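You operate a simulated robot arm through the tools that you are given. There is no shell and no other tool.

You run a simulated two-armed robot. Do the job below in one go: nothing can be reset, and whatever is moved stays where it is left.

Task
The caps are on the wrong posts: swap them and tighten both posts' knobs.
Fine: leave the black cap on the mat.

It is judged by the outcome, as a careful person would: the job done as asked, and still so three seconds after it is handed in. It fails if anything else is knocked over, pushed out of place, dropped, spilled or broken. A push-on lid holds only when it is set on centred and level and pressed home; a screw cap is set on level and turned clockwise until tight.

Robot
Two 7-joint arms with two-finger parallel grippers on one trunk that stands fixed in place. Base frame: the origin is at the foot of the trunk, x ahead of it, y to its left, z up. Readings come in mm, rad, newtons and seconds.
The left shoulder is at [70, 188, 1340], the right one opposite. With the tool pointing down near the work surface each hand reaches from about 180 to 760 mm from the base axis, measured 20 degrees to its own side. Payload 3.91 kg a hand.
The tool frame of a hand sits at the grasp point between the pads (the TCP): z along the fingers, y along the line on which they close. The tips reach 30 mm beyond it. Largest opening 110 mm; finger width 20, thickness 10; the body of the gripper, 48 by 112 mm, starts 55 mm behind the TCP.
Orientation is that of the tool frame in the base frame, as a unit quaternion [w, x, y, z]. With the fingers straight down and closing along the base's y, the tool's x points along the base's -x, its y along +y and its z along -z.

Tools
- The arms move only by the tool nudge_tool. It takes "left_motion", "right_motion" or both (then of equal length, played together; a hand with none holds still); each is a list of rows, each an object (a shift or turn left out is 0, a gripper value left out holds the last) with "fingers": the opening, from 0 (shut) to 1 (fully open); "translation": the shift along the tool's x, y, z in mm, a list of three; "delta_rot": the turn, a rotation vector about the tool's x, y, z in rad, a list of three. In form: [{"fingers": fingers, "translation": [x, y, z], "delta_rot": [rx, ry, rz]}, ...]. A call has 1 to 20 rows; each row shifts and turns the commanded pose from where the row before left it, along the tool's axes as they then stand. A row lasts 0.2 s, in which the tool goes at most 50 mm and 0.15 rad; a call with a longer step from one row to the next is refused whole, and so is a gripper value outside its range. Where a pose cannot be reached the arm comes as near as it can. A force on the tool above 90 N (or 10 N above the force at the start of the call, whichever is more), or a blocked arm, ends the call early, and 0.2 s more pass. The fingers move at their own pace (about 72 mm/s each) and stop on an object; they squeeze with about 33 N. The grip force told is the motor's: it shows also when the fingers shut on nothing. Time passes only in rows, and 0.2 s behind the last, so rows that do not move let the fingers close. It gives the time, the measured TCP pose, the force on the tool (base axes), the opening and the grip force at its end, in the units of the frame above (readings bear some noise), with the torque about the TCP (base axes, N m) and any sound that the robot's microphone picked up.
- Cameras (640 x 400 px; columns grow to the right, rows downward): "scene" is now at [114.4, 56.5, 1570]; the picture's right is [0.60, -0.80, 0.00], its down [-0.49, -0.37, -0.79] and it looks along [0.63, 0.48, -0.62] (base axes); focal length 319 px, centre (320, 200). "left" rides on the left gripper at [72, -17, -103] in its tool frame; the picture's right is [0.23, 0.97, 0.00], its down [-0.76, 0.18, -0.62] and it looks along [-0.61, 0.14, 0.78] (tool axes); focal length 222 px, centre (320, 200). "right" rides on the right gripper at [72, 17, -103] in its tool frame; the picture's right is [-0.23, 0.97, 0.00], its down [-0.76, -0.18, -0.62] and it looks along [-0.61, -0.14, 0.78] (tool axes); focal length 222 px, centre (320, 200). There is no depth. A picture from a camera that has moved, and an enlarged one, comes with that camera's place and axes in the base frame and with its lens. The place of the scene camera against the robot may be out by one fixed shift of up to 12 mm in any direction.
- camera(camera): a new picture of that camera. It takes no simulated time.
- lift_body(by): slides the trunk up (or, below 0, down) by that many mm; the arms and the scene camera ride with it, the base frame stays. It gives what a move gives, with no picture.
- aim_head(pan, tilt): turns the head with the scene camera to pan (to the left, within 1.501 rad either way) and tilt (down, from -0.506 to 1.204), counted from straight ahead of the robot. It gives what a move gives.
- close_up(camera, box): a new picture of the part [left, top, right, bottom] of that camera's present view, enlarged. It takes no simulated time.
- job_done(): hands the job in; it is judged then, once.

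Places have to be worked out from the pictures, the camera data and where the tool is seen. Open the grippers and draw the arms clear of the work before you hand the job in, unless the task says otherwise.

The tools are called after "Request:" as a command line: name --argument value ..., lists and objects as JSON in quotes. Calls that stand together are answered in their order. nudge_tool: Moves the arms, as the interface text tells. Its arguments: {"type":"object","properties":{"left_motion":{"type":"array","items":{"type":"object","properties":{"fingers":{"type":"number"},"translation":{"type":"array","items":{"type":"number"}},"delta_rot":{"type":"array","items":{"type":"number"}}}}},"right_motion":{"type":"array","items":{"type":"object","properties":{"fingers":{"type":"number"},"translation":{"type":"array","items":{"type":"number"}},"delta_rot":{"type":"array","items":{"type":"number"}}}}}},"required":[]} The other tools are called the same way: lift_body (by) moves the trunk up or down; aim_head (pan, tilt) turns the head that bears the scene camera; camera (camera) takes a picture; close_up (camera, box) takes an enlarged picture of a part of a camera's view; job_done () hands the job in.

At the start:

```text
time: 0.0
left_eef_pos: [433.2, 462.5, 1343.1]
left_tool_rot: [0.0, -0.001, 1.0, 0.0]
left_contact_force: [-0.2, 0.4, 0.6]
left_torque: [0.0, 0.03, 0.01]
left_opening: 110.3
left_finger_force: 0.1
right_eef_pos: [381.1, 68.4, 1375.0]
right_tool_rot: [0.0, 0.0, 1.0, 0.0]
right_contact_force: [0.3, 0.8, 1.5]
right_torque: [-0.02, -0.03, 0.02]
right_opening: 110.1
right_finger_force: 0.0
trunk travel left (down, up): [-850.0, 90.0]
head pan, tilt (commanded): [0.648, 0.661]
```

scene: 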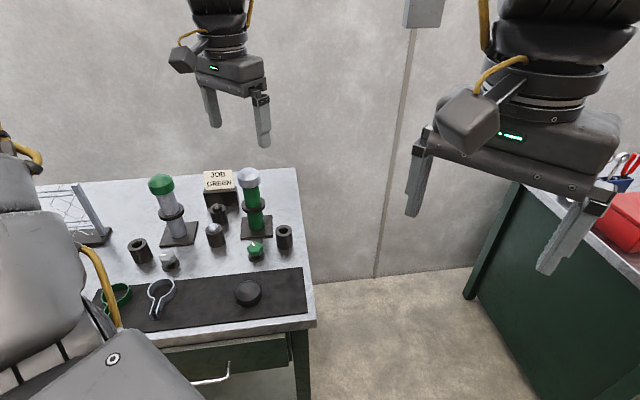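
right: 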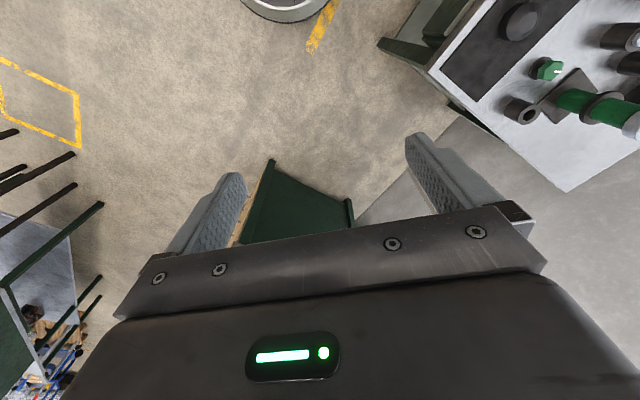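
left: 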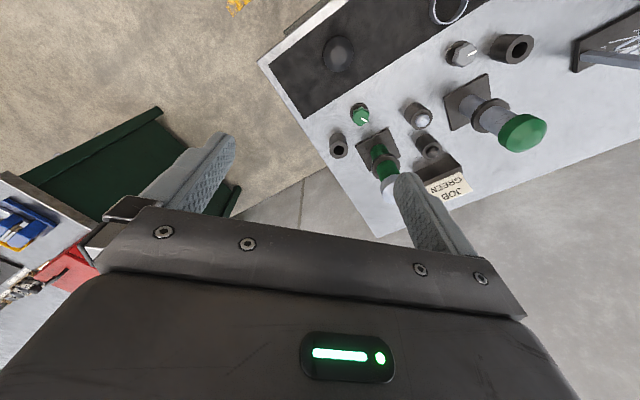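

The scene picture shows two posts (a grey post with a green cap, a green post with a grey/white cap), knobs, sockets, a black cap on the mat and a sign. I'll take enlarged views to understand the parts.

Request:
close_up --camera "scene" --box '[80, 150, 320, 300]'

Request:
close_up --camera "left" --box '[300, 0, 640, 212]'

Request:
close_up --camera "scene" --box '[130, 155, 300, 261]'

```text
2.67 times, centred on (200, 225) of scene
camera zoom: at [114.4, 56.5, 1570.0], right [0.6, -0.8, 0.0], down [-0.49, -0.37, -0.79], along [0.63, 0.48, -0.62], focal length 852 px, centre (640, 133)
```

zoom: 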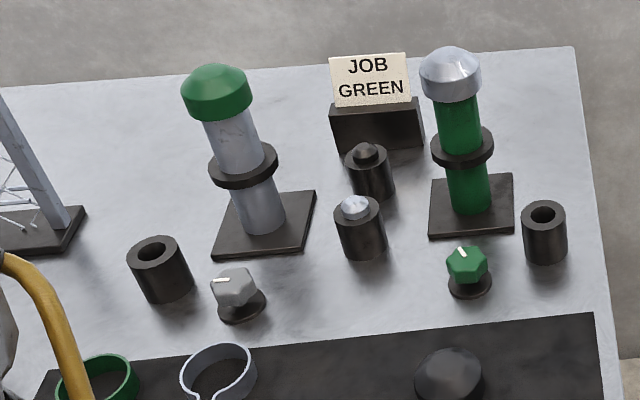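

```text
1.88 times, centred on (470, 106) of left
camera zoom: at [360.1, 445.0, 1445.7], right [-0.23, 0.97, 0.0], down [0.76, 0.18, 0.62], along [0.61, 0.14, -0.78], focal length 418 px, centre (38, 377)
```

zoom: 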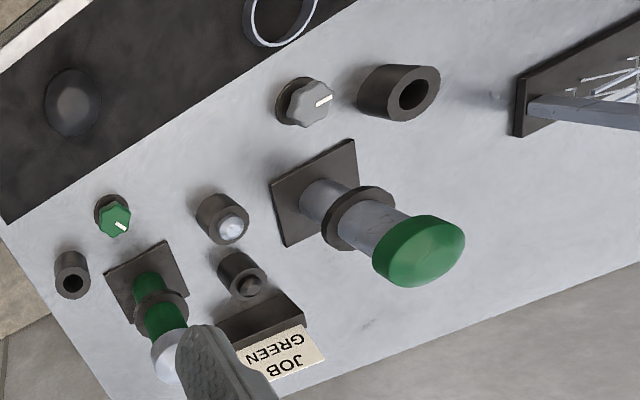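

```text
3.76 times, centred on (215, 208) of scene
camera zoom: at [114.4, 56.5, 1570.0], right [0.6, -0.8, 0.0], down [-0.49, -0.37, -0.79], along [0.63, 0.48, -0.62], focal length 1202 px, centre (715, 170)
```

zoom: 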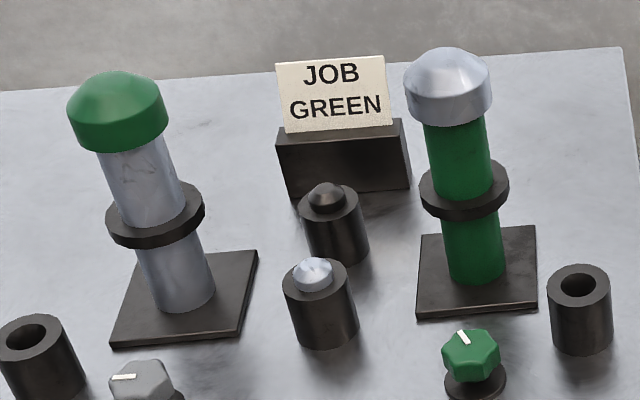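

The table lies ahead-left, at roughly z≈850, with the posts near (440, 880) and (630, 700). I'll turn the head more to the left to centre the table and get a second viewpoint on it.

Request:
aim_head --pan 0.95 --tilt 0.75

```text
time: 0.8
left_eef_pos: [433.6, 462.1, 1343.0]
left_tool_rot: [0.0, 0.0, 1.0, 0.0]
left_contact_force: [-0.2, -0.5, -0.2]
left_torque: [0.0, -0.02, -0.04]
left_opening: 109.9
left_finger_force: 0.0
right_eef_pos: [380.6, 68.9, 1375.2]
right_tool_rot: [0.0, 0.0, 1.0, 0.0]
right_contact_force: [-0.3, -0.2, 0.3]
right_torque: [0.0, 0.0, 0.01]
right_opening: 110.2
right_finger_force: 0.0
trunk travel left (down, up): [-850.0, 90.0]
head pan, tilt (commanded): [0.949, 0.75]
```

The head has turned; now I'll take a new scene picture to see the whole bench.

Request:
camera --camera "scene"

```text
taken
camera scene: at [93.9, 71.7, 1562.6], right [0.81, -0.58, 0.0], down [-0.4, -0.55, -0.73], along [0.43, 0.59, -0.68], focal length 319 px, centre (320, 200)
```

scene: 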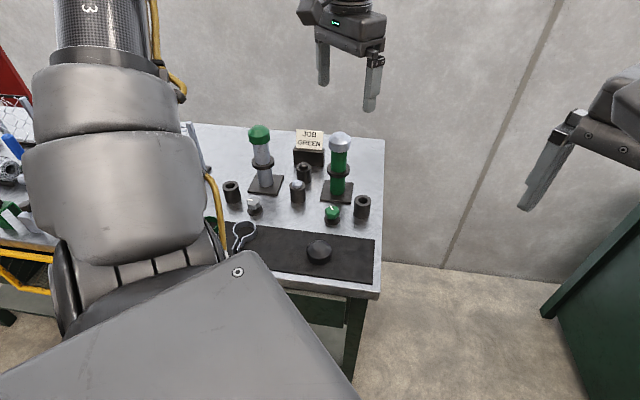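

The camera moved with the head; the posts are clearly seen. I'll turn the left hand about 45° toward the bench so its wrist camera squares up with the table.

Request:
nudge_tool --left_motion '[{"delta_rot": [0, 0, -0.13]}, {"delta_rot": [0, 0, -0.13]}, {"delta_rot": [0, 0, -0.13]}, {"delta_rot": [0, 0, -0.13]}, {"delta_rot": [0, 0, -0.13]}, {"delta_rot": [0, 0, -0.13]}, {}]'

Request:
camera --camera "left"

```text
time: 2.4
left_eef_pos: [433.6, 464.5, 1342.8]
left_tool_rot: [0.0, -0.381, 0.924, 0.0]
left_contact_force: [0.1, -0.3, -1.0]
left_torque: [0.02, 0.0, -0.02]
left_opening: 110.1
left_finger_force: 0.2
right_eef_pos: [380.3, 68.6, 1374.6]
right_tool_rot: [0.0, 0.0, 1.0, -0.001]
right_contact_force: [0.3, -0.2, 0.4]
right_torque: [0.0, -0.02, 0.02]
right_opening: 110.2
right_finger_force: 0.2
trunk travel left (down, up): [-850.0, 90.0]
head pan, tilt (commanded): [0.949, 0.75]
```

```text
taken
camera left: at [394.2, 399.4, 1445.6], right [-0.85, 0.53, 0.0], down [0.42, 0.66, 0.62], along [0.33, 0.53, -0.78], focal length 222 px, centre (320, 200)
```

left: 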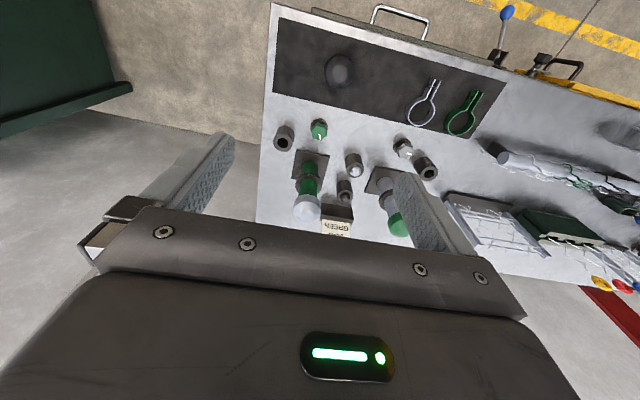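

The bench is now squared up in the wrist view. I'll move the left hand forward and a bit down to get a closer second viewpoint of the posts, staying well above the cap tops (≈1065).

Request:
nudge_tool --left_motion '[{"translation": [-32, 16, 10]}, {"translation": [-32, 16, 10]}, {"translation": [-32, 16, 10]}, {"translation": [-32, 16, 10]}, {}, {}]'

Request:
camera --camera "left"

Request:
camera --camera "scene"

```text
time: 3.8
left_eef_pos: [477.7, 594.2, 1299.4]
left_tool_rot: [0.0, -0.381, 0.925, 0.0]
left_contact_force: [-0.6, -0.5, -0.7]
left_torque: [0.03, 0.04, 0.03]
left_opening: 110.1
left_finger_force: 0.1
right_eef_pos: [379.9, 68.8, 1375.8]
right_tool_rot: [0.0, 0.0, 1.0, 0.0]
right_contact_force: [0.0, -0.6, 0.1]
right_torque: [-0.01, 0.0, 0.01]
right_opening: 110.1
right_finger_force: 0.0
trunk travel left (down, up): [-850.0, 90.0]
head pan, tilt (commanded): [0.949, 0.75]
```

```text
taken
camera left: at [438.4, 531.8, 1402.3], right [-0.85, 0.53, 0.0], down [0.42, 0.66, 0.62], along [0.33, 0.53, -0.78], focal length 222 px, centre (320, 200)
```

left: 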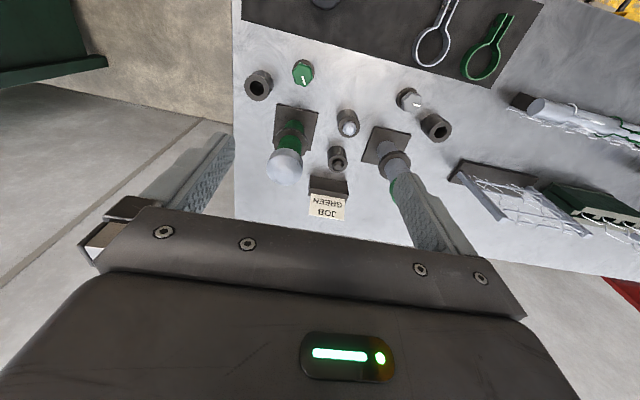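

```text
taken
camera scene: at [93.1, 71.0, 1562.7], right [0.81, -0.58, 0.0], down [-0.4, -0.55, -0.73], along [0.43, 0.59, -0.68], focal length 319 px, centre (320, 200)
```

scene: 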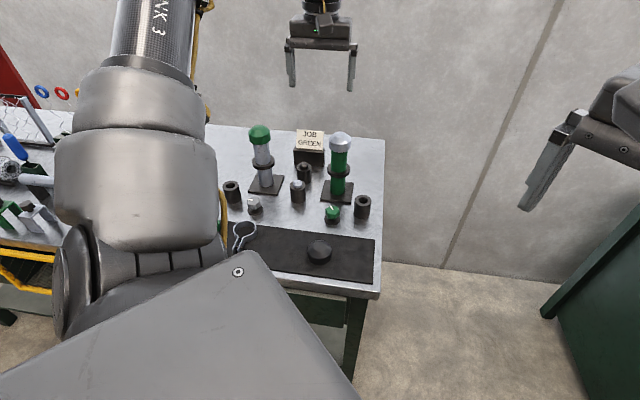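

Triangulating the green knob between the two wrist views puts its top near (510, 582, 873). I'll take enlarged views of the wrist picture for more accurate pixel positions.

Request:
close_up --camera "left" --box '[230, 40, 470, 190]'

Request:
close_up --camera "left" --box '[230, 120, 390, 220]'

Request:
close_up --camera "scene" --box '[210, 110, 390, 222]'

```text
2.67 times, centred on (350, 115) of left
camera zoom: at [438.4, 531.8, 1402.3], right [-0.85, 0.53, 0.0], down [0.42, 0.66, 0.62], along [0.33, 0.53, -0.78], focal length 592 px, centre (240, 427)
```

zoom: 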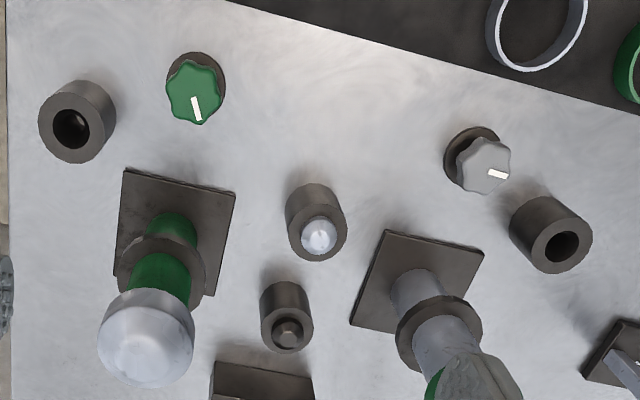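

```text
4.00 times, centred on (310, 170) of left
camera zoom: at [438.4, 531.8, 1402.3], right [-0.85, 0.53, 0.0], down [0.42, 0.66, 0.62], along [0.33, 0.53, -0.78], focal length 888 px, centre (360, 320)
```

zoom: 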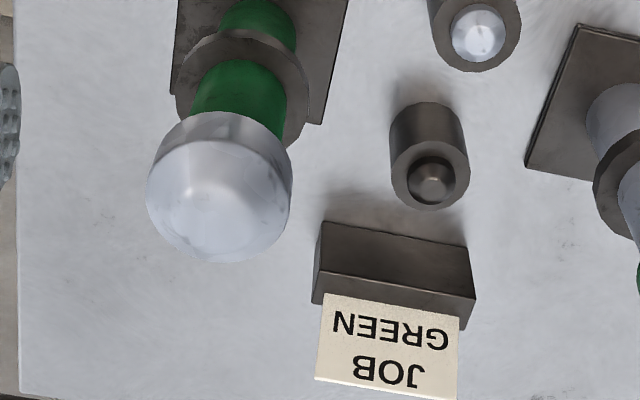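

```text
3.56 times, centred on (300, 166) of scene
camera zoom: at [93.1, 71.0, 1562.7], right [0.81, -0.58, 0.0], down [-0.4, -0.55, -0.73], along [0.43, 0.59, -0.68], focal length 1136 px, centre (391, 321)
```

zoom: 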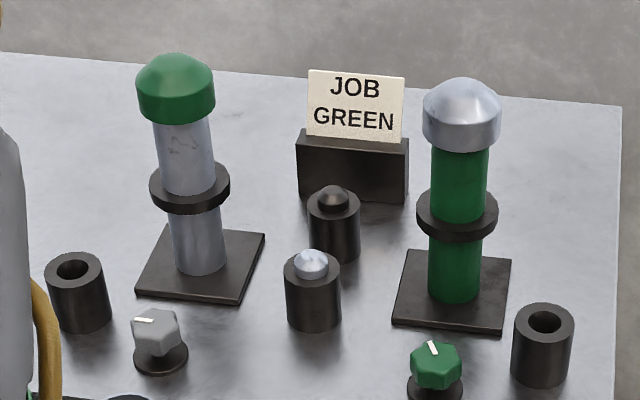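

The grey cap on the green post is near (600, 672, ~1055). I'll hover above it at TCP z≈1200 to test the reach and see it between the fingers.

Request:
nudge_tool --left_motion '[{"translation": [-35.4, -7.7, 24.8]}, {"translation": [-35.4, -7.7, 24.8]}, {"translation": [-35.4, -7.7, 24.8]}, {"translation": [-35.4, -7.7, 24.8]}, {}, {}]'

Request:
camera --camera "left"

Request:
camera --camera "scene"

```text
time: 5.2
left_eef_pos: [603.1, 673.7, 1204.6]
left_tool_rot: [0.0, -0.38, 0.925, 0.002]
left_contact_force: [0.6, -0.6, 0.4]
left_torque: [0.01, 0.02, 0.01]
left_opening: 110.0
left_finger_force: 0.0
left hand out of reach, approached as far as the arm can: row 4
right_eef_pos: [382.2, 67.8, 1375.7]
right_tool_rot: [0.0, 0.0, 1.0, 0.0]
right_contact_force: [-0.1, -0.2, 0.6]
right_torque: [0.05, 0.0, 0.04]
right_opening: 110.0
right_finger_force: 0.0
trunk travel left (down, up): [-850.0, 90.0]
head pan, tilt (commanded): [0.949, 0.75]
```

```text
taken
camera left: at [561.9, 609.9, 1306.9], right [-0.85, 0.53, 0.0], down [0.42, 0.66, 0.62], along [0.33, 0.53, -0.78], focal length 222 px, centre (320, 200)
```

left: 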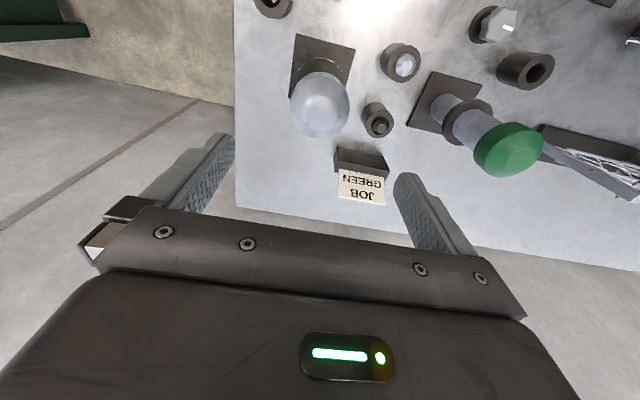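

```text
taken
camera scene: at [94.4, 70.0, 1562.6], right [0.81, -0.58, 0.0], down [-0.4, -0.55, -0.73], along [0.43, 0.6, -0.68], focal length 319 px, centre (320, 200)
```

scene: 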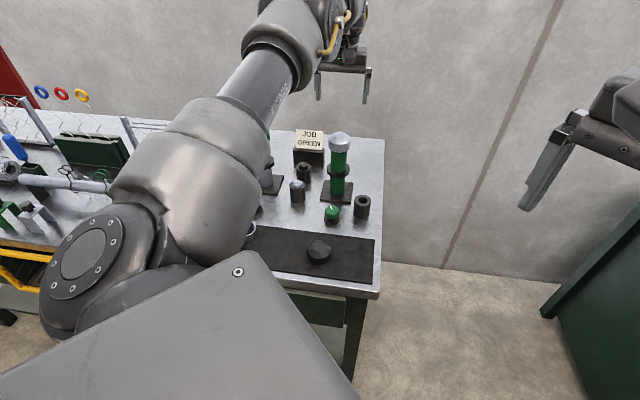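

The arm is just at its reach limit here. Triangulation gives the grey cap centre ≈(598, 668, 1057) and the green cap ≈(430, 837, 1057). I'll back the hand off, then lower the trunk so the shoulder sits level with the wrist for better reach.

Request:
nudge_tool --left_motion '[{"translation": [20, 0, -30]}, {"translation": [35, 10, -25]}, {"translation": [35, 10, -25]}, {"translation": [30, 10, -10]}, {}]'

Request:
lift_body --by -120

Request:
camera --camera "left"

Request:
camera --camera "scene"

```text
time: 6.4
left_eef_pos: [494.2, 612.9, 1293.0]
left_tool_rot: [0.0, -0.38, 0.925, 0.001]
left_contact_force: [0.9, 0.1, 0.1]
left_torque: [0.0, 0.01, 0.01]
left_opening: 110.2
left_finger_force: 0.2
right_eef_pos: [382.1, 66.8, 1375.7]
right_tool_rot: [-0.001, 0.001, 1.0, 0.001]
right_contact_force: [-1.1, -0.1, 0.9]
right_torque: [0.02, 0.0, 0.0]
right_opening: 110.2
right_finger_force: 0.0
trunk travel left (down, up): [-850.0, 90.0]
head pan, tilt (commanded): [0.949, 0.75]
```

```text
time: 7.9
left_eef_pos: [492.2, 615.3, 1172.9]
left_tool_rot: [0.0, -0.38, 0.925, 0.0]
left_contact_force: [0.3, -0.1, -0.3]
left_torque: [-0.02, 0.0, -0.04]
left_opening: 110.0
left_finger_force: 0.0
right_eef_pos: [379.9, 69.2, 1254.0]
right_tool_rot: [-0.001, 0.001, 1.0, -0.001]
right_contact_force: [-0.2, -0.7, 0.4]
right_torque: [0.0, 0.01, -0.01]
right_opening: 110.1
right_finger_force: 0.0
trunk travel left (down, up): [-730.0, 210.0]
head pan, tilt (commanded): [0.949, 0.75]
```

```text
taken
camera left: at [453.1, 550.9, 1275.6], right [-0.85, 0.53, 0.0], down [0.42, 0.66, 0.62], along [0.33, 0.53, -0.78], focal length 222 px, centre (320, 200)
```

left: 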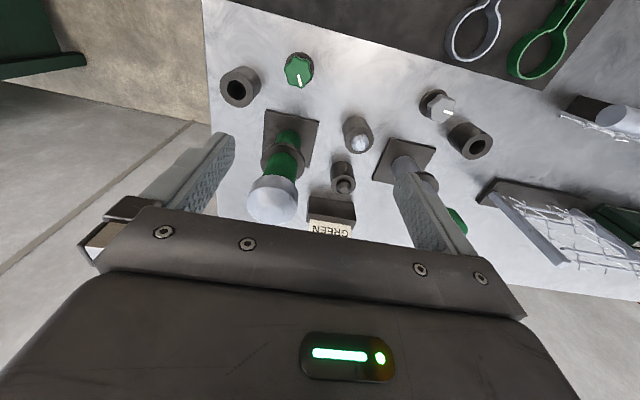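

```text
taken
camera scene: at [93.5, 71.7, 1442.6], right [0.81, -0.58, 0.0], down [-0.4, -0.55, -0.73], along [0.43, 0.59, -0.68], focal length 319 px, centre (320, 200)
```

scene: 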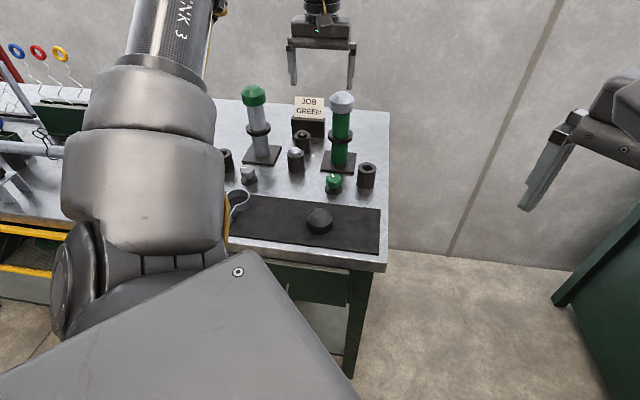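

Lowered fine. I'll take close-ups from this new viewpoint to pin down heights of the table, knobs, posts and caps.

Request:
close_up --camera "left" --box '[210, 40, 370, 140]'

Request:
close_up --camera "left" --box '[210, 140, 370, 240]'

Request:
close_up --camera "left" --box '[350, 70, 510, 170]'

Request:
close_up --camera "scene" --box '[220, 75, 400, 187]'

```text
4.00 times, centred on (290, 90) of left
camera zoom: at [453.1, 550.9, 1275.6], right [-0.85, 0.53, 0.0], down [0.42, 0.66, 0.62], along [0.33, 0.53, -0.78], focal length 888 px, centre (440, 640)
```

zoom: 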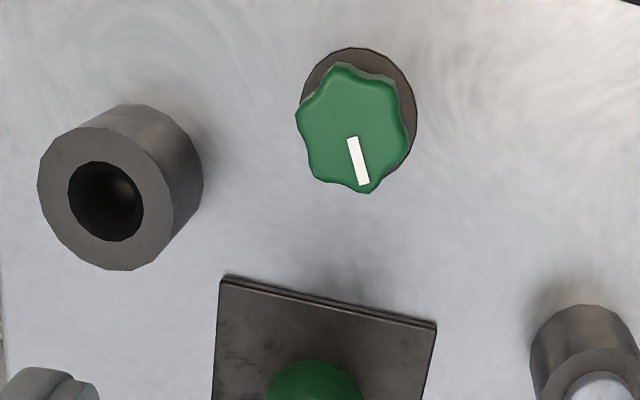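

```text
4.00 times, centred on (290, 190) of left
camera zoom: at [453.1, 550.9, 1275.6], right [-0.85, 0.53, 0.0], down [0.42, 0.66, 0.62], along [0.33, 0.53, -0.78], focal length 888 px, centre (440, 240)
```

zoom: 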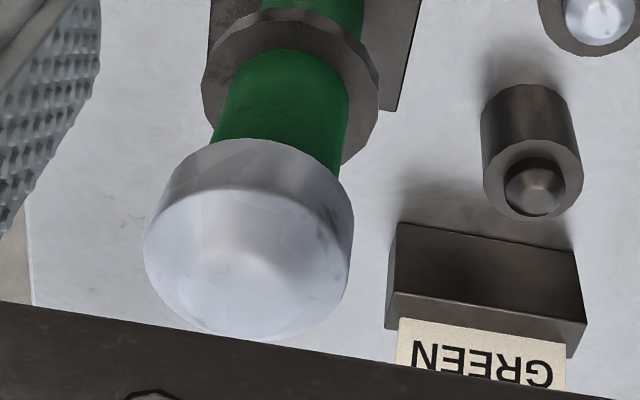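

```text
4.00 times, centred on (430, 120) of left
camera zoom: at [453.1, 550.9, 1275.6], right [-0.85, 0.53, 0.0], down [0.42, 0.66, 0.62], along [0.33, 0.53, -0.78], focal length 888 px, centre (-120, 520)
```

zoom: 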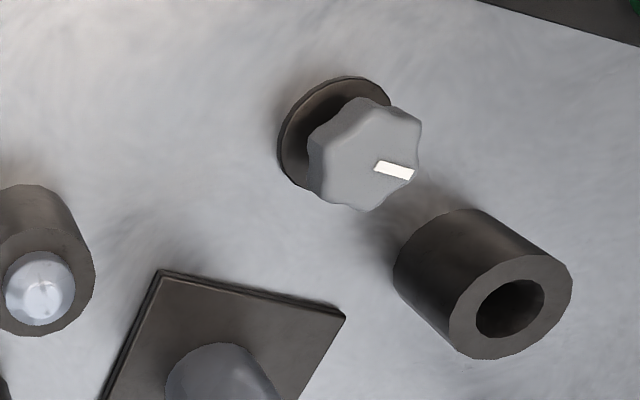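

```text
3.56 times, centred on (310, 131) of scene
camera zoom: at [93.5, 71.7, 1442.6], right [0.81, -0.58, 0.0], down [-0.4, -0.55, -0.73], along [0.43, 0.59, -0.68], focal length 1136 px, centre (356, 445)
```

zoom: 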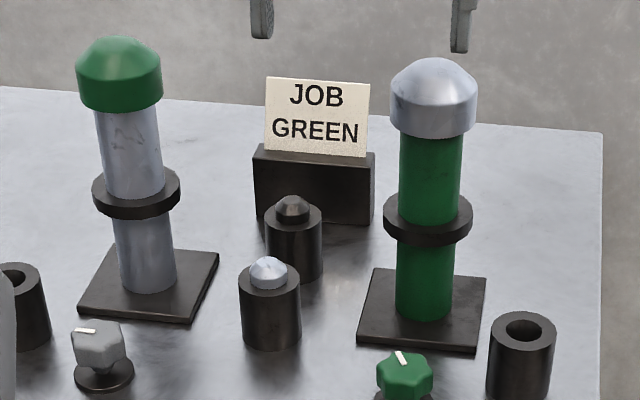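

Best estimates: grey cap centre (598, 668.5), rim ≈1033, top ≈1080; table ≈850. I'll move over the grey cap with the tips still about 25 mm above its top and check the alignment.

Request:
nudge_tool --left_motion '[{"translation": [-37.5, -12.2, 10]}, {"translation": [-37.5, -12.2, 10]}, {"translation": [-37.5, -12.2, 10]}, {}, {}]'

Request:
camera --camera "left"

Request:
close_up --camera "scene" --box '[240, 40, 400, 140]'

```text
time: 9.1
left_eef_pos: [569.1, 655.3, 1137.7]
left_tool_rot: [0.009, -0.381, 0.924, -0.001]
left_contact_force: [0.9, -0.5, 1.0]
left_torque: [-0.04, -0.01, -0.03]
left_opening: 110.1
left_finger_force: 0.1
left hand out of reach, approached as far as the arm can: row 2, 3
right_eef_pos: [381.1, 66.8, 1255.0]
right_tool_rot: [0.0, 0.0, 1.0, -0.001]
right_contact_force: [0.6, -0.3, 0.4]
right_torque: [-0.01, -0.02, 0.01]
right_opening: 110.2
right_finger_force: 0.1
trunk travel left (down, up): [-730.0, 210.0]
head pan, tilt (commanded): [0.949, 0.75]
```

```text
taken
camera left: at [527.8, 592.2, 1239.9], right [-0.85, 0.53, -0.01], down [0.4, 0.66, 0.63], along [0.34, 0.53, -0.78], focal length 222 px, centre (320, 200)
```

left: 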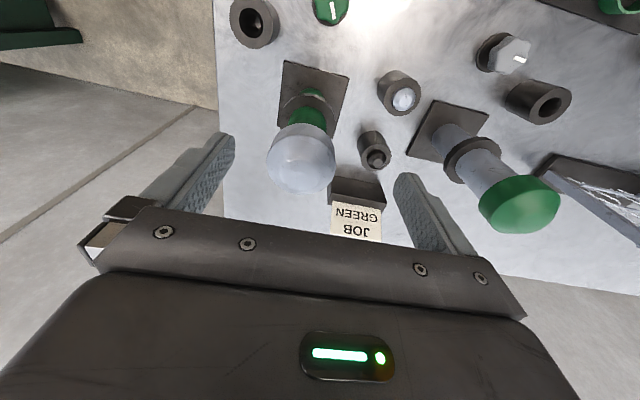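

```text
4.00 times, centred on (320, 90) of scene
camera zoom: at [94.5, 71.5, 1442.5], right [0.81, -0.58, 0.0], down [-0.4, -0.55, -0.73], along [0.43, 0.59, -0.68], focal length 1278 px, centre (320, 640)
```

zoom: 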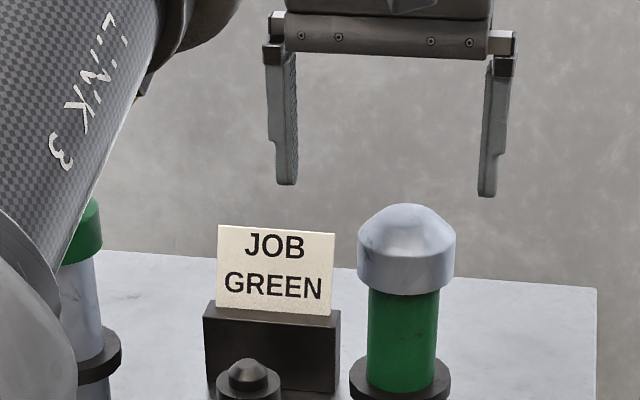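

The arm is reach-limited here with the shoulder this low; earlier it reached further with the hand lower relative to the shoulder. I'll raise the trunk by 100 mm and then come forward and down again.

Request:
lift_body --by 100

Request:
nudge_tool --left_motion '[{"translation": [0, 0, 35]}, {"translation": [0, 0, 35]}, {"translation": [-10, 3, 25]}, {"translation": [-10, 3, 0]}, {"translation": [-10, 4, 0]}, {}]'

```text
time: 10.4
left_eef_pos: [569.3, 655.2, 1238.5]
left_tool_rot: [0.009, -0.38, 0.925, -0.002]
left_contact_force: [0.1, -0.2, -0.3]
left_torque: [0.04, 0.02, -0.03]
left_opening: 110.0
left_finger_force: 0.0
right_eef_pos: [380.6, 68.9, 1355.9]
right_tool_rot: [0.0, 0.0, 1.0, 0.0]
right_contact_force: [-0.9, 0.3, -1.1]
right_torque: [-0.04, -0.02, 0.01]
right_opening: 109.9
right_finger_force: 0.0
trunk travel left (down, up): [-830.0, 110.0]
head pan, tilt (commanded): [0.949, 0.75]
```

```text
time: 11.8
left_eef_pos: [584.2, 684.6, 1141.8]
left_tool_rot: [0.009, -0.382, 0.924, -0.002]
left_contact_force: [0.4, -0.1, 0.1]
left_torque: [-0.01, 0.01, -0.01]
left_opening: 110.0
left_finger_force: 0.0
right_eef_pos: [381.6, 68.7, 1355.3]
right_tool_rot: [0.0, 0.0, 1.0, 0.0]
right_contact_force: [-0.4, -0.7, 0.0]
right_torque: [0.0, 0.0, -0.01]
right_opening: 110.3
right_finger_force: 0.1
trunk travel left (down, up): [-830.0, 110.0]
head pan, tilt (commanded): [0.949, 0.75]
```

Now it's reachable: TCP (584, 685, 1142), with a ~1° tilt. I'll level the tool and shift about 21 mm to the right to sit over the grey cap.

Request:
nudge_tool --left_motion '[{"translation": [0.5, -10.5, 0], "delta_rot": [-0.0106, 0.0149, 0]}, {"translation": [1.0, -10.6, 0]}, {}, {}]'

Request:
close_up --camera "left" --box '[180, 60, 500, 260]'

Request:
close_up --camera "scene" --box '[240, 60, 400, 160]'

```text
time: 12.8
left_eef_pos: [596.2, 668.8, 1144.5]
left_tool_rot: [0.0, -0.381, 0.925, -0.001]
left_contact_force: [0.0, -0.4, 0.5]
left_torque: [0.03, 0.0, 0.0]
left_opening: 109.9
left_finger_force: 0.1
right_eef_pos: [381.0, 68.8, 1354.0]
right_tool_rot: [0.0, 0.0, 1.0, 0.001]
right_contact_force: [0.5, 0.2, -0.4]
right_torque: [-0.01, -0.02, 0.0]
right_opening: 109.8
right_finger_force: 0.0
trunk travel left (down, up): [-830.0, 110.0]
head pan, tilt (commanded): [0.949, 0.75]
```

```text
2.00 times, centred on (340, 160) of left
camera zoom: at [556.8, 604.9, 1247.3], right [-0.85, 0.53, 0.0], down [0.41, 0.66, 0.62], along [0.33, 0.53, -0.78], focal length 444 px, centre (280, 280)
```

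zoom: 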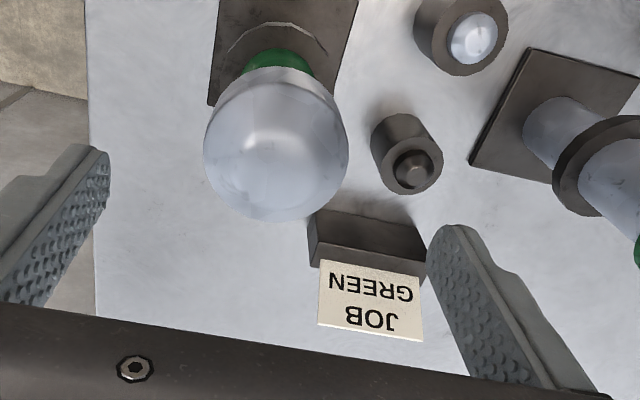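

```text
4.00 times, centred on (320, 110) of scene
camera zoom: at [93.8, 72.1, 1542.5], right [0.81, -0.58, 0.0], down [-0.4, -0.55, -0.73], along [0.43, 0.59, -0.68], focal length 1278 px, centre (320, 560)
```

zoom: 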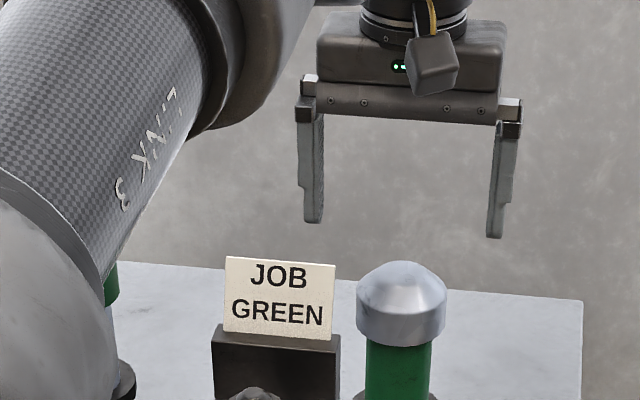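

The cap is centred between the fingers to within ~2 mm; rim ≈1041, cylinder up to ≈1069, top ≈1086. I'll descend to TCP z≈1077 so the tips sit about 6 mm above the rim, and look before closing.

Request:
nudge_tool --left_motion '[{"translation": [-1, -0.8, 23]}, {"translation": [-0.8, -0.7, 23]}, {"translation": [0, 0, 21.5]}, {}, {}]'

Request:
close_up --camera "left" --box '[180, 60, 500, 260]'

Request:
close_up --camera "scene" --box '[280, 80, 400, 155]'

```text
time: 14.0
left_eef_pos: [579.9, 657.4, 1088.0]
left_tool_rot: [0.0, -0.381, 0.925, 0.0]
left_contact_force: [0.2, 0.2, 0.3]
left_torque: [-0.01, -0.05, -0.01]
left_opening: 110.1
left_finger_force: 0.1
left hand out of reach, approached as far as the arm can: row 1, 2, 3
right_eef_pos: [381.7, 69.3, 1355.2]
right_tool_rot: [-0.001, 0.0, 1.0, 0.0]
right_contact_force: [0.5, 0.3, 0.0]
right_torque: [-0.03, 0.03, 0.0]
right_opening: 110.3
right_finger_force: 0.1
trunk travel left (down, up): [-830.0, 110.0]
head pan, tilt (commanded): [0.949, 0.75]
```

```text
2.00 times, centred on (340, 160) of left
camera zoom: at [540.4, 593.8, 1190.5], right [-0.85, 0.53, 0.0], down [0.41, 0.66, 0.62], along [0.33, 0.53, -0.78], focal length 444 px, centre (280, 280)
```

zoom: 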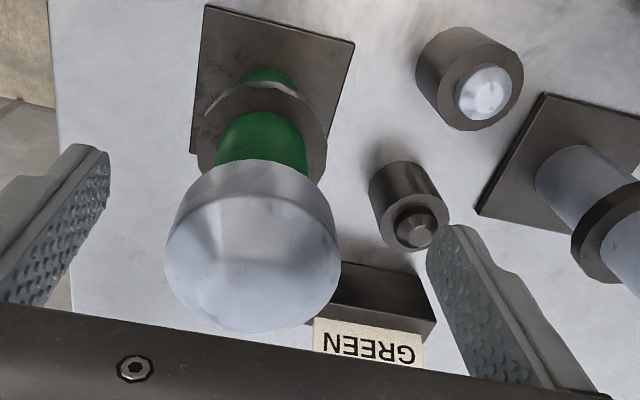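

```text
5.33 times, centred on (340, 118) of scene
camera zoom: at [93.9, 71.8, 1542.5], right [0.81, -0.58, 0.0], down [-0.4, -0.55, -0.73], along [0.43, 0.59, -0.68], focal length 1703 px, centre (213, 640)
```

zoom: 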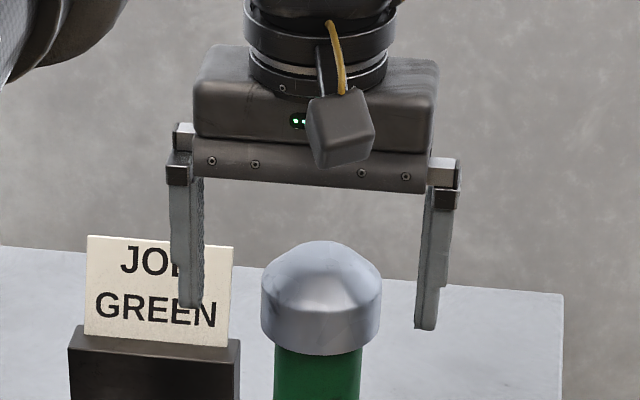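

Out of reach again at this relative height: the reach shrinks as the hand drops relative to the shoulder. I'll look at the arm posture in the full scene view before choosing trunk height.

Request:
camera --camera "scene"

Request:
camera --camera "right"

```text
taken
camera scene: at [93.9, 71.8, 1542.5], right [0.81, -0.58, 0.0], down [-0.4, -0.55, -0.73], along [0.43, 0.59, -0.68], focal length 319 px, centre (320, 200)
```

scene: 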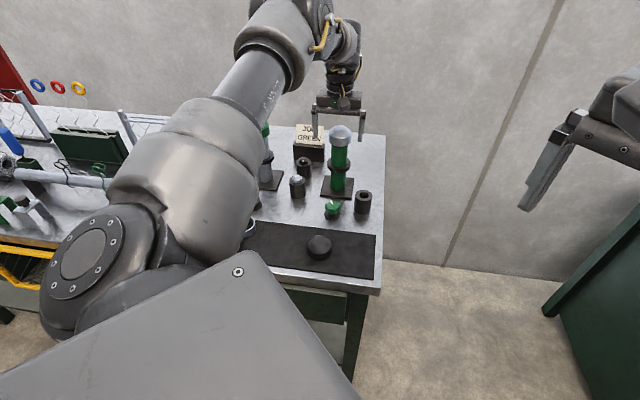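

```text
taken
camera right: at [309.2, 85.0, 1459.1], right [0.23, 0.97, 0.0], down [0.76, -0.18, 0.62], along [0.61, -0.14, -0.78], focal length 222 px, centre (320, 200)
```

right: 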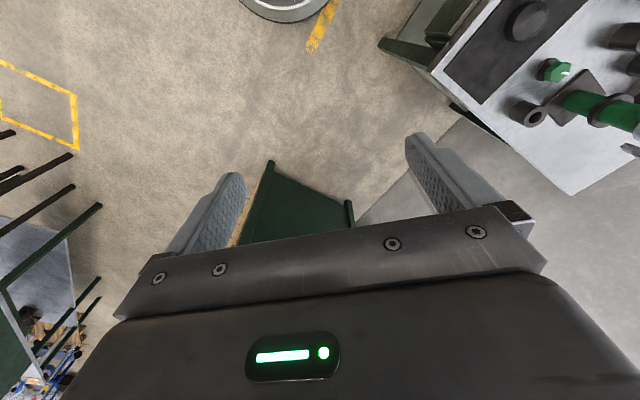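

The arm is nearly stretched out. I'll go back up and probe how far it can reach at a couple of relative heights (well above everything), then use the trunk as the vertical axis.

Request:
nudge_tool --left_motion '[{"translation": [0, 0, -40]}, {"translation": [0, 0, -40]}, {"translation": [-20, 0, 0]}, {"translation": [-20, 0, 0]}, {"translation": [-20, 0, 0]}, {"translation": [-20, 0, 0]}, {}, {}]'

Request:
nudge_tool --left_motion '[{"translation": [0, 0, -20]}, {"translation": [0, 0, -20]}, {"translation": [-20, 0, 0]}, {"translation": [-20, 0, 0]}, {}, {}]'

```text
time: 15.8
left_eef_pos: [593.7, 681.0, 1171.2]
left_tool_rot: [0.0, -0.381, 0.924, 0.0]
left_contact_force: [0.1, -0.3, -0.6]
left_torque: [0.02, 0.03, -0.03]
left_opening: 110.2
left_finger_force: 0.0
left hand out of reach, approached as far as the arm can: row 4, 5, 6
right_eef_pos: [380.9, 67.3, 1354.7]
right_tool_rot: [0.0, 0.0, 1.0, 0.0]
right_contact_force: [-0.5, 0.3, -0.2]
right_torque: [-0.03, 0.03, -0.03]
right_opening: 109.7
right_finger_force: 0.0
trunk travel left (down, up): [-830.0, 110.0]
head pan, tilt (commanded): [0.949, 0.75]
```

```text
time: 17.2
left_eef_pos: [596.5, 686.5, 1211.8]
left_tool_rot: [0.0, -0.381, 0.925, 0.0]
left_contact_force: [1.0, -0.6, 0.5]
left_torque: [0.0, 0.0, -0.03]
left_opening: 110.1
left_finger_force: 0.0
left hand out of reach, approached as far as the arm can: row 3, 4
right_eef_pos: [380.5, 68.5, 1354.9]
right_tool_rot: [0.0, 0.0, 1.0, -0.001]
right_contact_force: [-0.9, 0.3, 0.5]
right_torque: [0.02, -0.02, 0.0]
right_opening: 110.0
right_finger_force: 0.1
trunk travel left (down, up): [-830.0, 110.0]
head pan, tilt (commanded): [0.949, 0.75]
```

Untilted reach tops out at ~720–725 mm from the shoulder, while the green cap is ~742 mm away. Tilting the tool a little outward (about the closing axis, so a cap stays level if the same tilt is used to release it) should gain that. I'll tilt 0.2 rad, lower the trunk 50 mm and move over toward the green cap at a safe height.

Request:
nudge_tool --left_motion '[{"translation": [20, 0, 0], "delta_rot": [0, -0.1, 0]}, {"translation": [20, 0, 0], "delta_rot": [0, -0.1, 0]}, {"translation": [0, 40, 0], "delta_rot": [-0.0278, 0, -0.137]}, {"translation": [0, 40, 0], "delta_rot": [-0.0278, 0, -0.137]}, {"translation": [0, 40, 0]}, {"translation": [0, 40, 0]}, {}, {}]'

Request:
lift_body --by -50

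Request:
camera --camera "left"

Request:
camera --camera "scene"

```text
time: 19.0
left_eef_pos: [435.4, 747.7, 1208.2]
left_tool_rot: [0.086, -0.503, 0.858, 0.051]
left_contact_force: [0.8, -0.2, -0.4]
left_torque: [0.05, -0.01, 0.0]
left_opening: 110.1
left_finger_force: 0.0
right_eef_pos: [382.1, 68.1, 1355.0]
right_tool_rot: [0.0, 0.0, 1.0, 0.0]
right_contact_force: [0.8, 0.2, 0.5]
right_torque: [0.01, 0.01, 0.02]
right_opening: 109.9
right_finger_force: 0.1
trunk travel left (down, up): [-830.0, 110.0]
head pan, tilt (commanded): [0.949, 0.75]
```

```text
time: 19.9
left_eef_pos: [434.4, 750.1, 1158.5]
left_tool_rot: [0.086, -0.505, 0.858, 0.051]
left_contact_force: [-0.5, -0.8, -0.4]
left_torque: [0.0, -0.02, 0.05]
left_opening: 109.9
left_finger_force: 0.1
right_eef_pos: [379.8, 68.8, 1304.9]
right_tool_rot: [0.0, 0.0, 1.0, 0.0]
right_contact_force: [-0.4, 0.1, 0.0]
right_torque: [-0.01, 0.0, 0.01]
right_opening: 110.1
right_finger_force: 0.1
trunk travel left (down, up): [-780.0, 160.0]
head pan, tilt (commanded): [0.949, 0.75]
```

```text
taken
camera left: at [404.4, 661.3, 1244.5], right [-0.96, 0.28, -0.05], down [0.15, 0.63, 0.76], along [0.24, 0.72, -0.65], focal length 222 px, centre (320, 200)
```

left: 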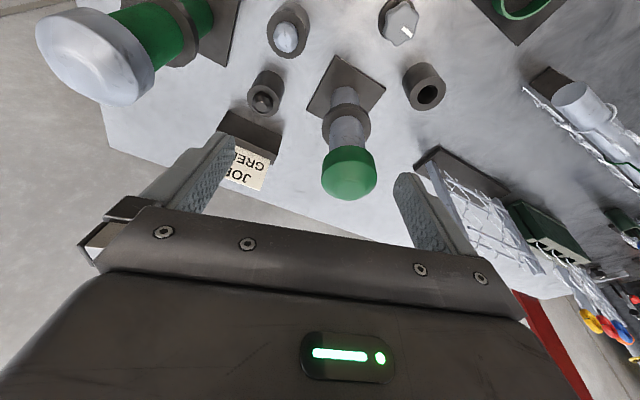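

```text
taken
camera scene: at [93.5, 71.9, 1492.6], right [0.81, -0.58, 0.0], down [-0.4, -0.55, -0.73], along [0.43, 0.59, -0.68], focal length 319 px, centre (320, 200)
```

scene: 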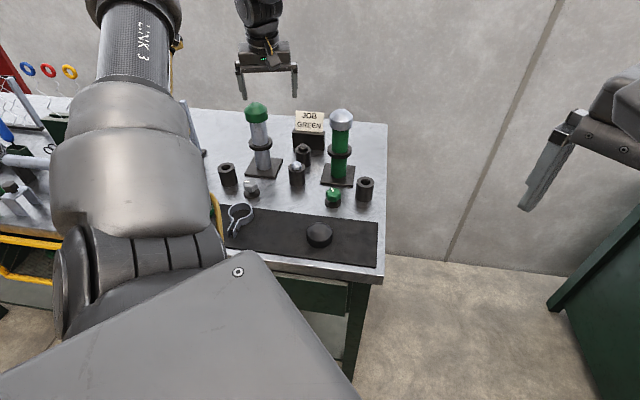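

With the tilt the tool is at (434, 750, 1158). The green cap sits at about (429.5, 834.5), with the same rim/top heights as the grey one. I'll move over it at TCP z≈1140 to test the reach.

Request:
nudge_tool --left_motion '[{"translation": [-22.2, 15.1, 10.6]}, {"translation": [-22.2, 15.1, 10.6]}, {"translation": [-22.1, 15.0, 10.6]}, {}, {}]'

Request:
close_up --camera "left" --box '[180, 60, 500, 260]'

Request:
close_up --camera "scene" --box '[190, 40, 350, 140]'

```text
time: 21.1
left_eef_pos: [430.2, 835.0, 1139.5]
left_tool_rot: [0.085, -0.504, 0.858, 0.051]
left_contact_force: [-0.7, -0.1, -0.4]
left_torque: [0.0, 0.02, 0.0]
left_opening: 110.1
left_finger_force: 0.0
right_eef_pos: [380.9, 68.2, 1303.9]
right_tool_rot: [0.0, 0.0, 1.0, 0.001]
right_contact_force: [0.3, -0.6, 0.1]
right_torque: [-0.01, 0.02, -0.02]
right_opening: 109.5
right_finger_force: 0.0
trunk travel left (down, up): [-780.0, 160.0]
head pan, tilt (commanded): [0.949, 0.75]
```

```text
2.00 times, centred on (340, 160) of left
camera zoom: at [400.9, 745.5, 1226.2], right [-0.96, 0.28, -0.05], down [0.15, 0.63, 0.76], along [0.24, 0.72, -0.65], focal length 444 px, centre (280, 280)
```

zoom: 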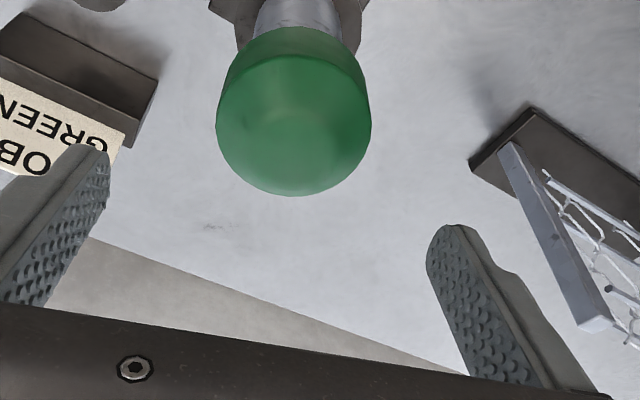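

```text
4.00 times, centred on (270, 90) of scene
camera zoom: at [93.5, 71.6, 1492.6], right [0.81, -0.58, 0.0], down [-0.4, -0.55, -0.73], along [0.43, 0.59, -0.68], focal length 1278 px, centre (520, 640)
```

zoom: 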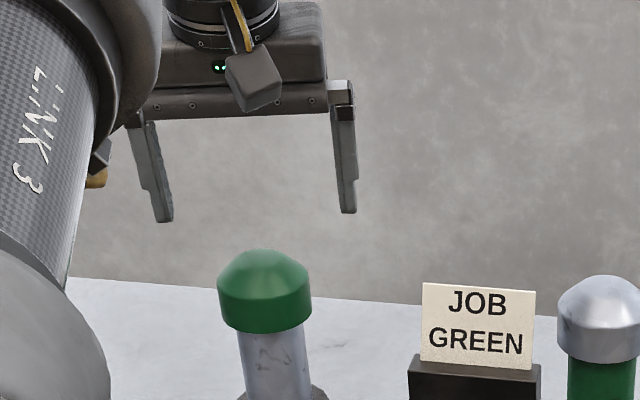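

Reached without trouble and the cap is centred between the fingers. I'll descend along the base vertical to TCP z≈1077 (tips ≈1046, a few mm above the rim at ≈1041).

Request:
nudge_tool --left_motion '[{"translation": [5.9, 0.3, 20.1]}, {"translation": [5.9, 0.3, 20.1]}, {"translation": [6.0, 0.2, 20.0]}, {}, {}]'

Request:
close_up --camera "left" --box '[180, 60, 500, 260]'

Request:
close_up --camera "scene" --box '[190, 60, 310, 135]'

```text
time: 22.4
left_eef_pos: [426.0, 828.3, 1077.5]
left_tool_rot: [0.086, -0.504, 0.858, 0.05]
left_contact_force: [-0.5, -0.5, -0.2]
left_torque: [0.02, 0.03, 0.02]
left_opening: 110.1
left_finger_force: 0.0
right_eef_pos: [380.7, 68.0, 1306.0]
right_tool_rot: [0.0, 0.001, 1.0, 0.0]
right_contact_force: [-0.9, -0.2, 0.4]
right_torque: [-0.04, 0.01, -0.03]
right_opening: 110.4
right_finger_force: 0.0
trunk travel left (down, up): [-780.0, 160.0]
head pan, tilt (commanded): [0.949, 0.75]
```

```text
2.00 times, centred on (340, 160) of left
camera zoom: at [396.9, 739.9, 1164.0], right [-0.96, 0.28, -0.05], down [0.15, 0.63, 0.76], along [0.24, 0.72, -0.65], focal length 444 px, centre (280, 280)
```

zoom: 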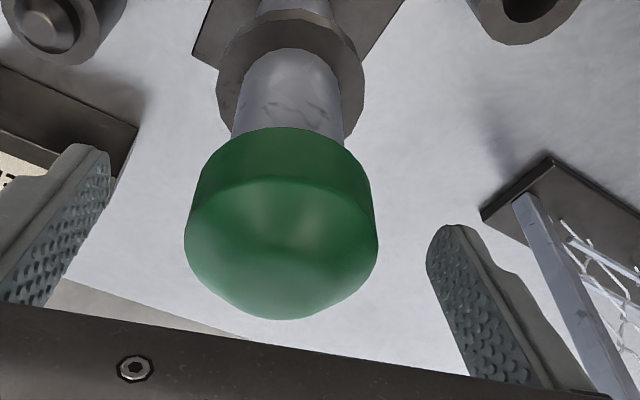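

```text
5.33 times, centred on (250, 98) of scene
camera zoom: at [93.8, 71.7, 1492.6], right [0.81, -0.58, 0.0], down [-0.4, -0.55, -0.73], along [0.43, 0.59, -0.68], focal length 1703 px, centre (693, 747)
```

zoom: 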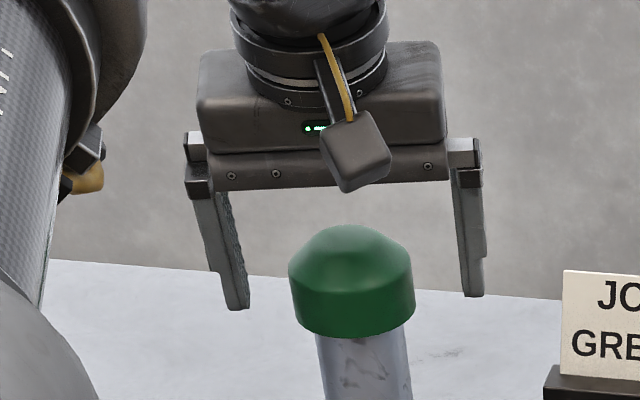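

Tips are a few mm above the rim and the cap is laterally centred. I'll close the fingers on the green cap and hold.

Request:
nudge_tool --left_motion '[{"fingers": 0.2}, {}, {}, {}]'

Request:
close_up --camera "scene" --box '[190, 60, 310, 135]'

Request:
close_up --camera "left" --box '[180, 60, 500, 260]'

```text
time: 23.4
left_eef_pos: [427.4, 828.0, 1078.7]
left_tool_rot: [0.086, -0.504, 0.858, 0.05]
left_contact_force: [-0.4, -0.1, 0.2]
left_torque: [0.0, 0.03, -0.01]
left_opening: 66.9
left_finger_force: 33.0
right_eef_pos: [381.0, 68.5, 1304.8]
right_tool_rot: [0.0, 0.0, 1.0, -0.001]
right_contact_force: [-0.5, 0.2, 0.4]
right_torque: [0.0, 0.01, -0.04]
right_opening: 109.9
right_finger_force: 0.1
trunk travel left (down, up): [-780.0, 160.0]
head pan, tilt (commanded): [0.949, 0.75]
```

```text
5.33 times, centred on (250, 98) of scene
camera zoom: at [93.9, 72.1, 1492.5], right [0.81, -0.58, 0.0], down [-0.4, -0.55, -0.73], along [0.43, 0.59, -0.68], focal length 1703 px, centre (693, 747)
```

zoom: 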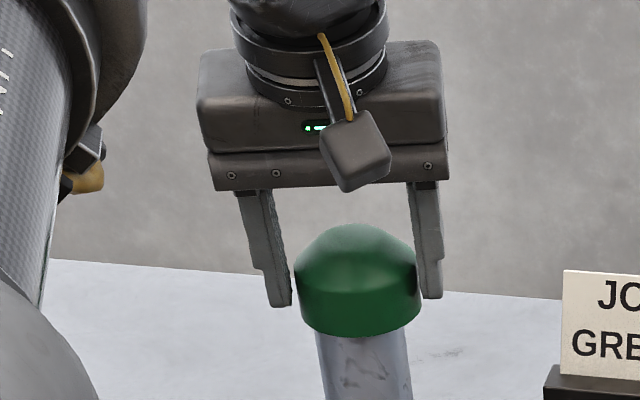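

```text
2.00 times, centred on (340, 160) of left
camera zoom: at [396.9, 740.2, 1164.0], right [-0.96, 0.28, -0.05], down [0.15, 0.63, 0.76], along [0.24, 0.72, -0.65], focal length 444 px, centre (280, 280)
```

zoom: 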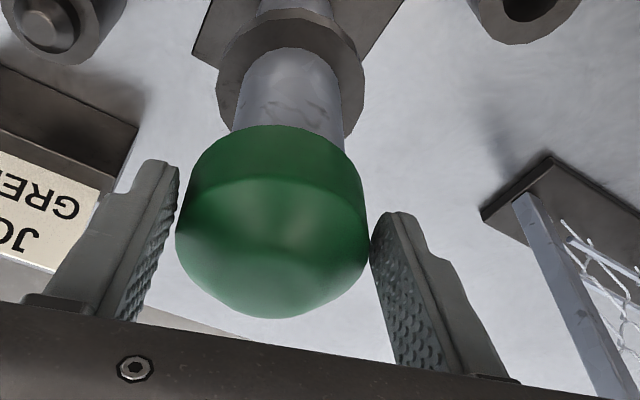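

The fingers stopped at 66.9 mm with 33 N; the cap shifted ~2 mm sideways, so it isn't rigidly held. I'll lift straight up in small steps and watch the force.

Request:
nudge_tool --left_motion '[{"translation": [-0.4, 0, -2.0]}, {"translation": [-0.4, 0, -2.0]}, {"translation": [-0.4, 0, -2.0]}, {}]'

Request:
close_up --camera "scene" --box '[190, 60, 310, 135]'

Request:
close_up --camera "left" --box '[180, 60, 500, 260]'

```text
time: 24.4
left_eef_pos: [427.5, 829.5, 1083.8]
left_tool_rot: [0.087, -0.504, 0.858, 0.051]
left_contact_force: [-0.1, 0.2, -0.1]
left_torque: [-0.03, -0.01, 0.03]
left_opening: 66.6
left_finger_force: 33.1
right_eef_pos: [380.3, 69.5, 1305.0]
right_tool_rot: [0.0, 0.0, 1.0, -0.001]
right_contact_force: [0.0, -0.6, -0.2]
right_torque: [0.02, 0.01, 0.01]
right_opening: 109.8
right_finger_force: 0.1
trunk travel left (down, up): [-780.0, 160.0]
head pan, tilt (commanded): [0.949, 0.75]
```

```text
5.33 times, centred on (250, 98) of scene
camera zoom: at [93.9, 72.1, 1492.5], right [0.81, -0.58, 0.0], down [-0.4, -0.55, -0.73], along [0.43, 0.59, -0.68], focal length 1703 px, centre (693, 747)
```

zoom: 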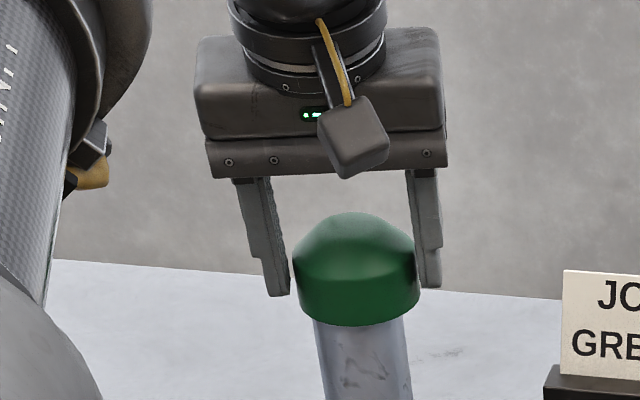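

```text
2.00 times, centred on (340, 160) of left
camera zoom: at [397.3, 740.9, 1169.9], right [-0.96, 0.28, -0.05], down [0.15, 0.63, 0.76], along [0.24, 0.72, -0.65], focal length 444 px, centre (280, 280)
```

zoom: 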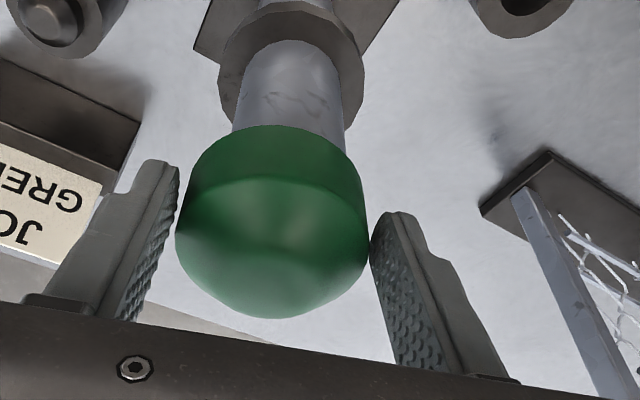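

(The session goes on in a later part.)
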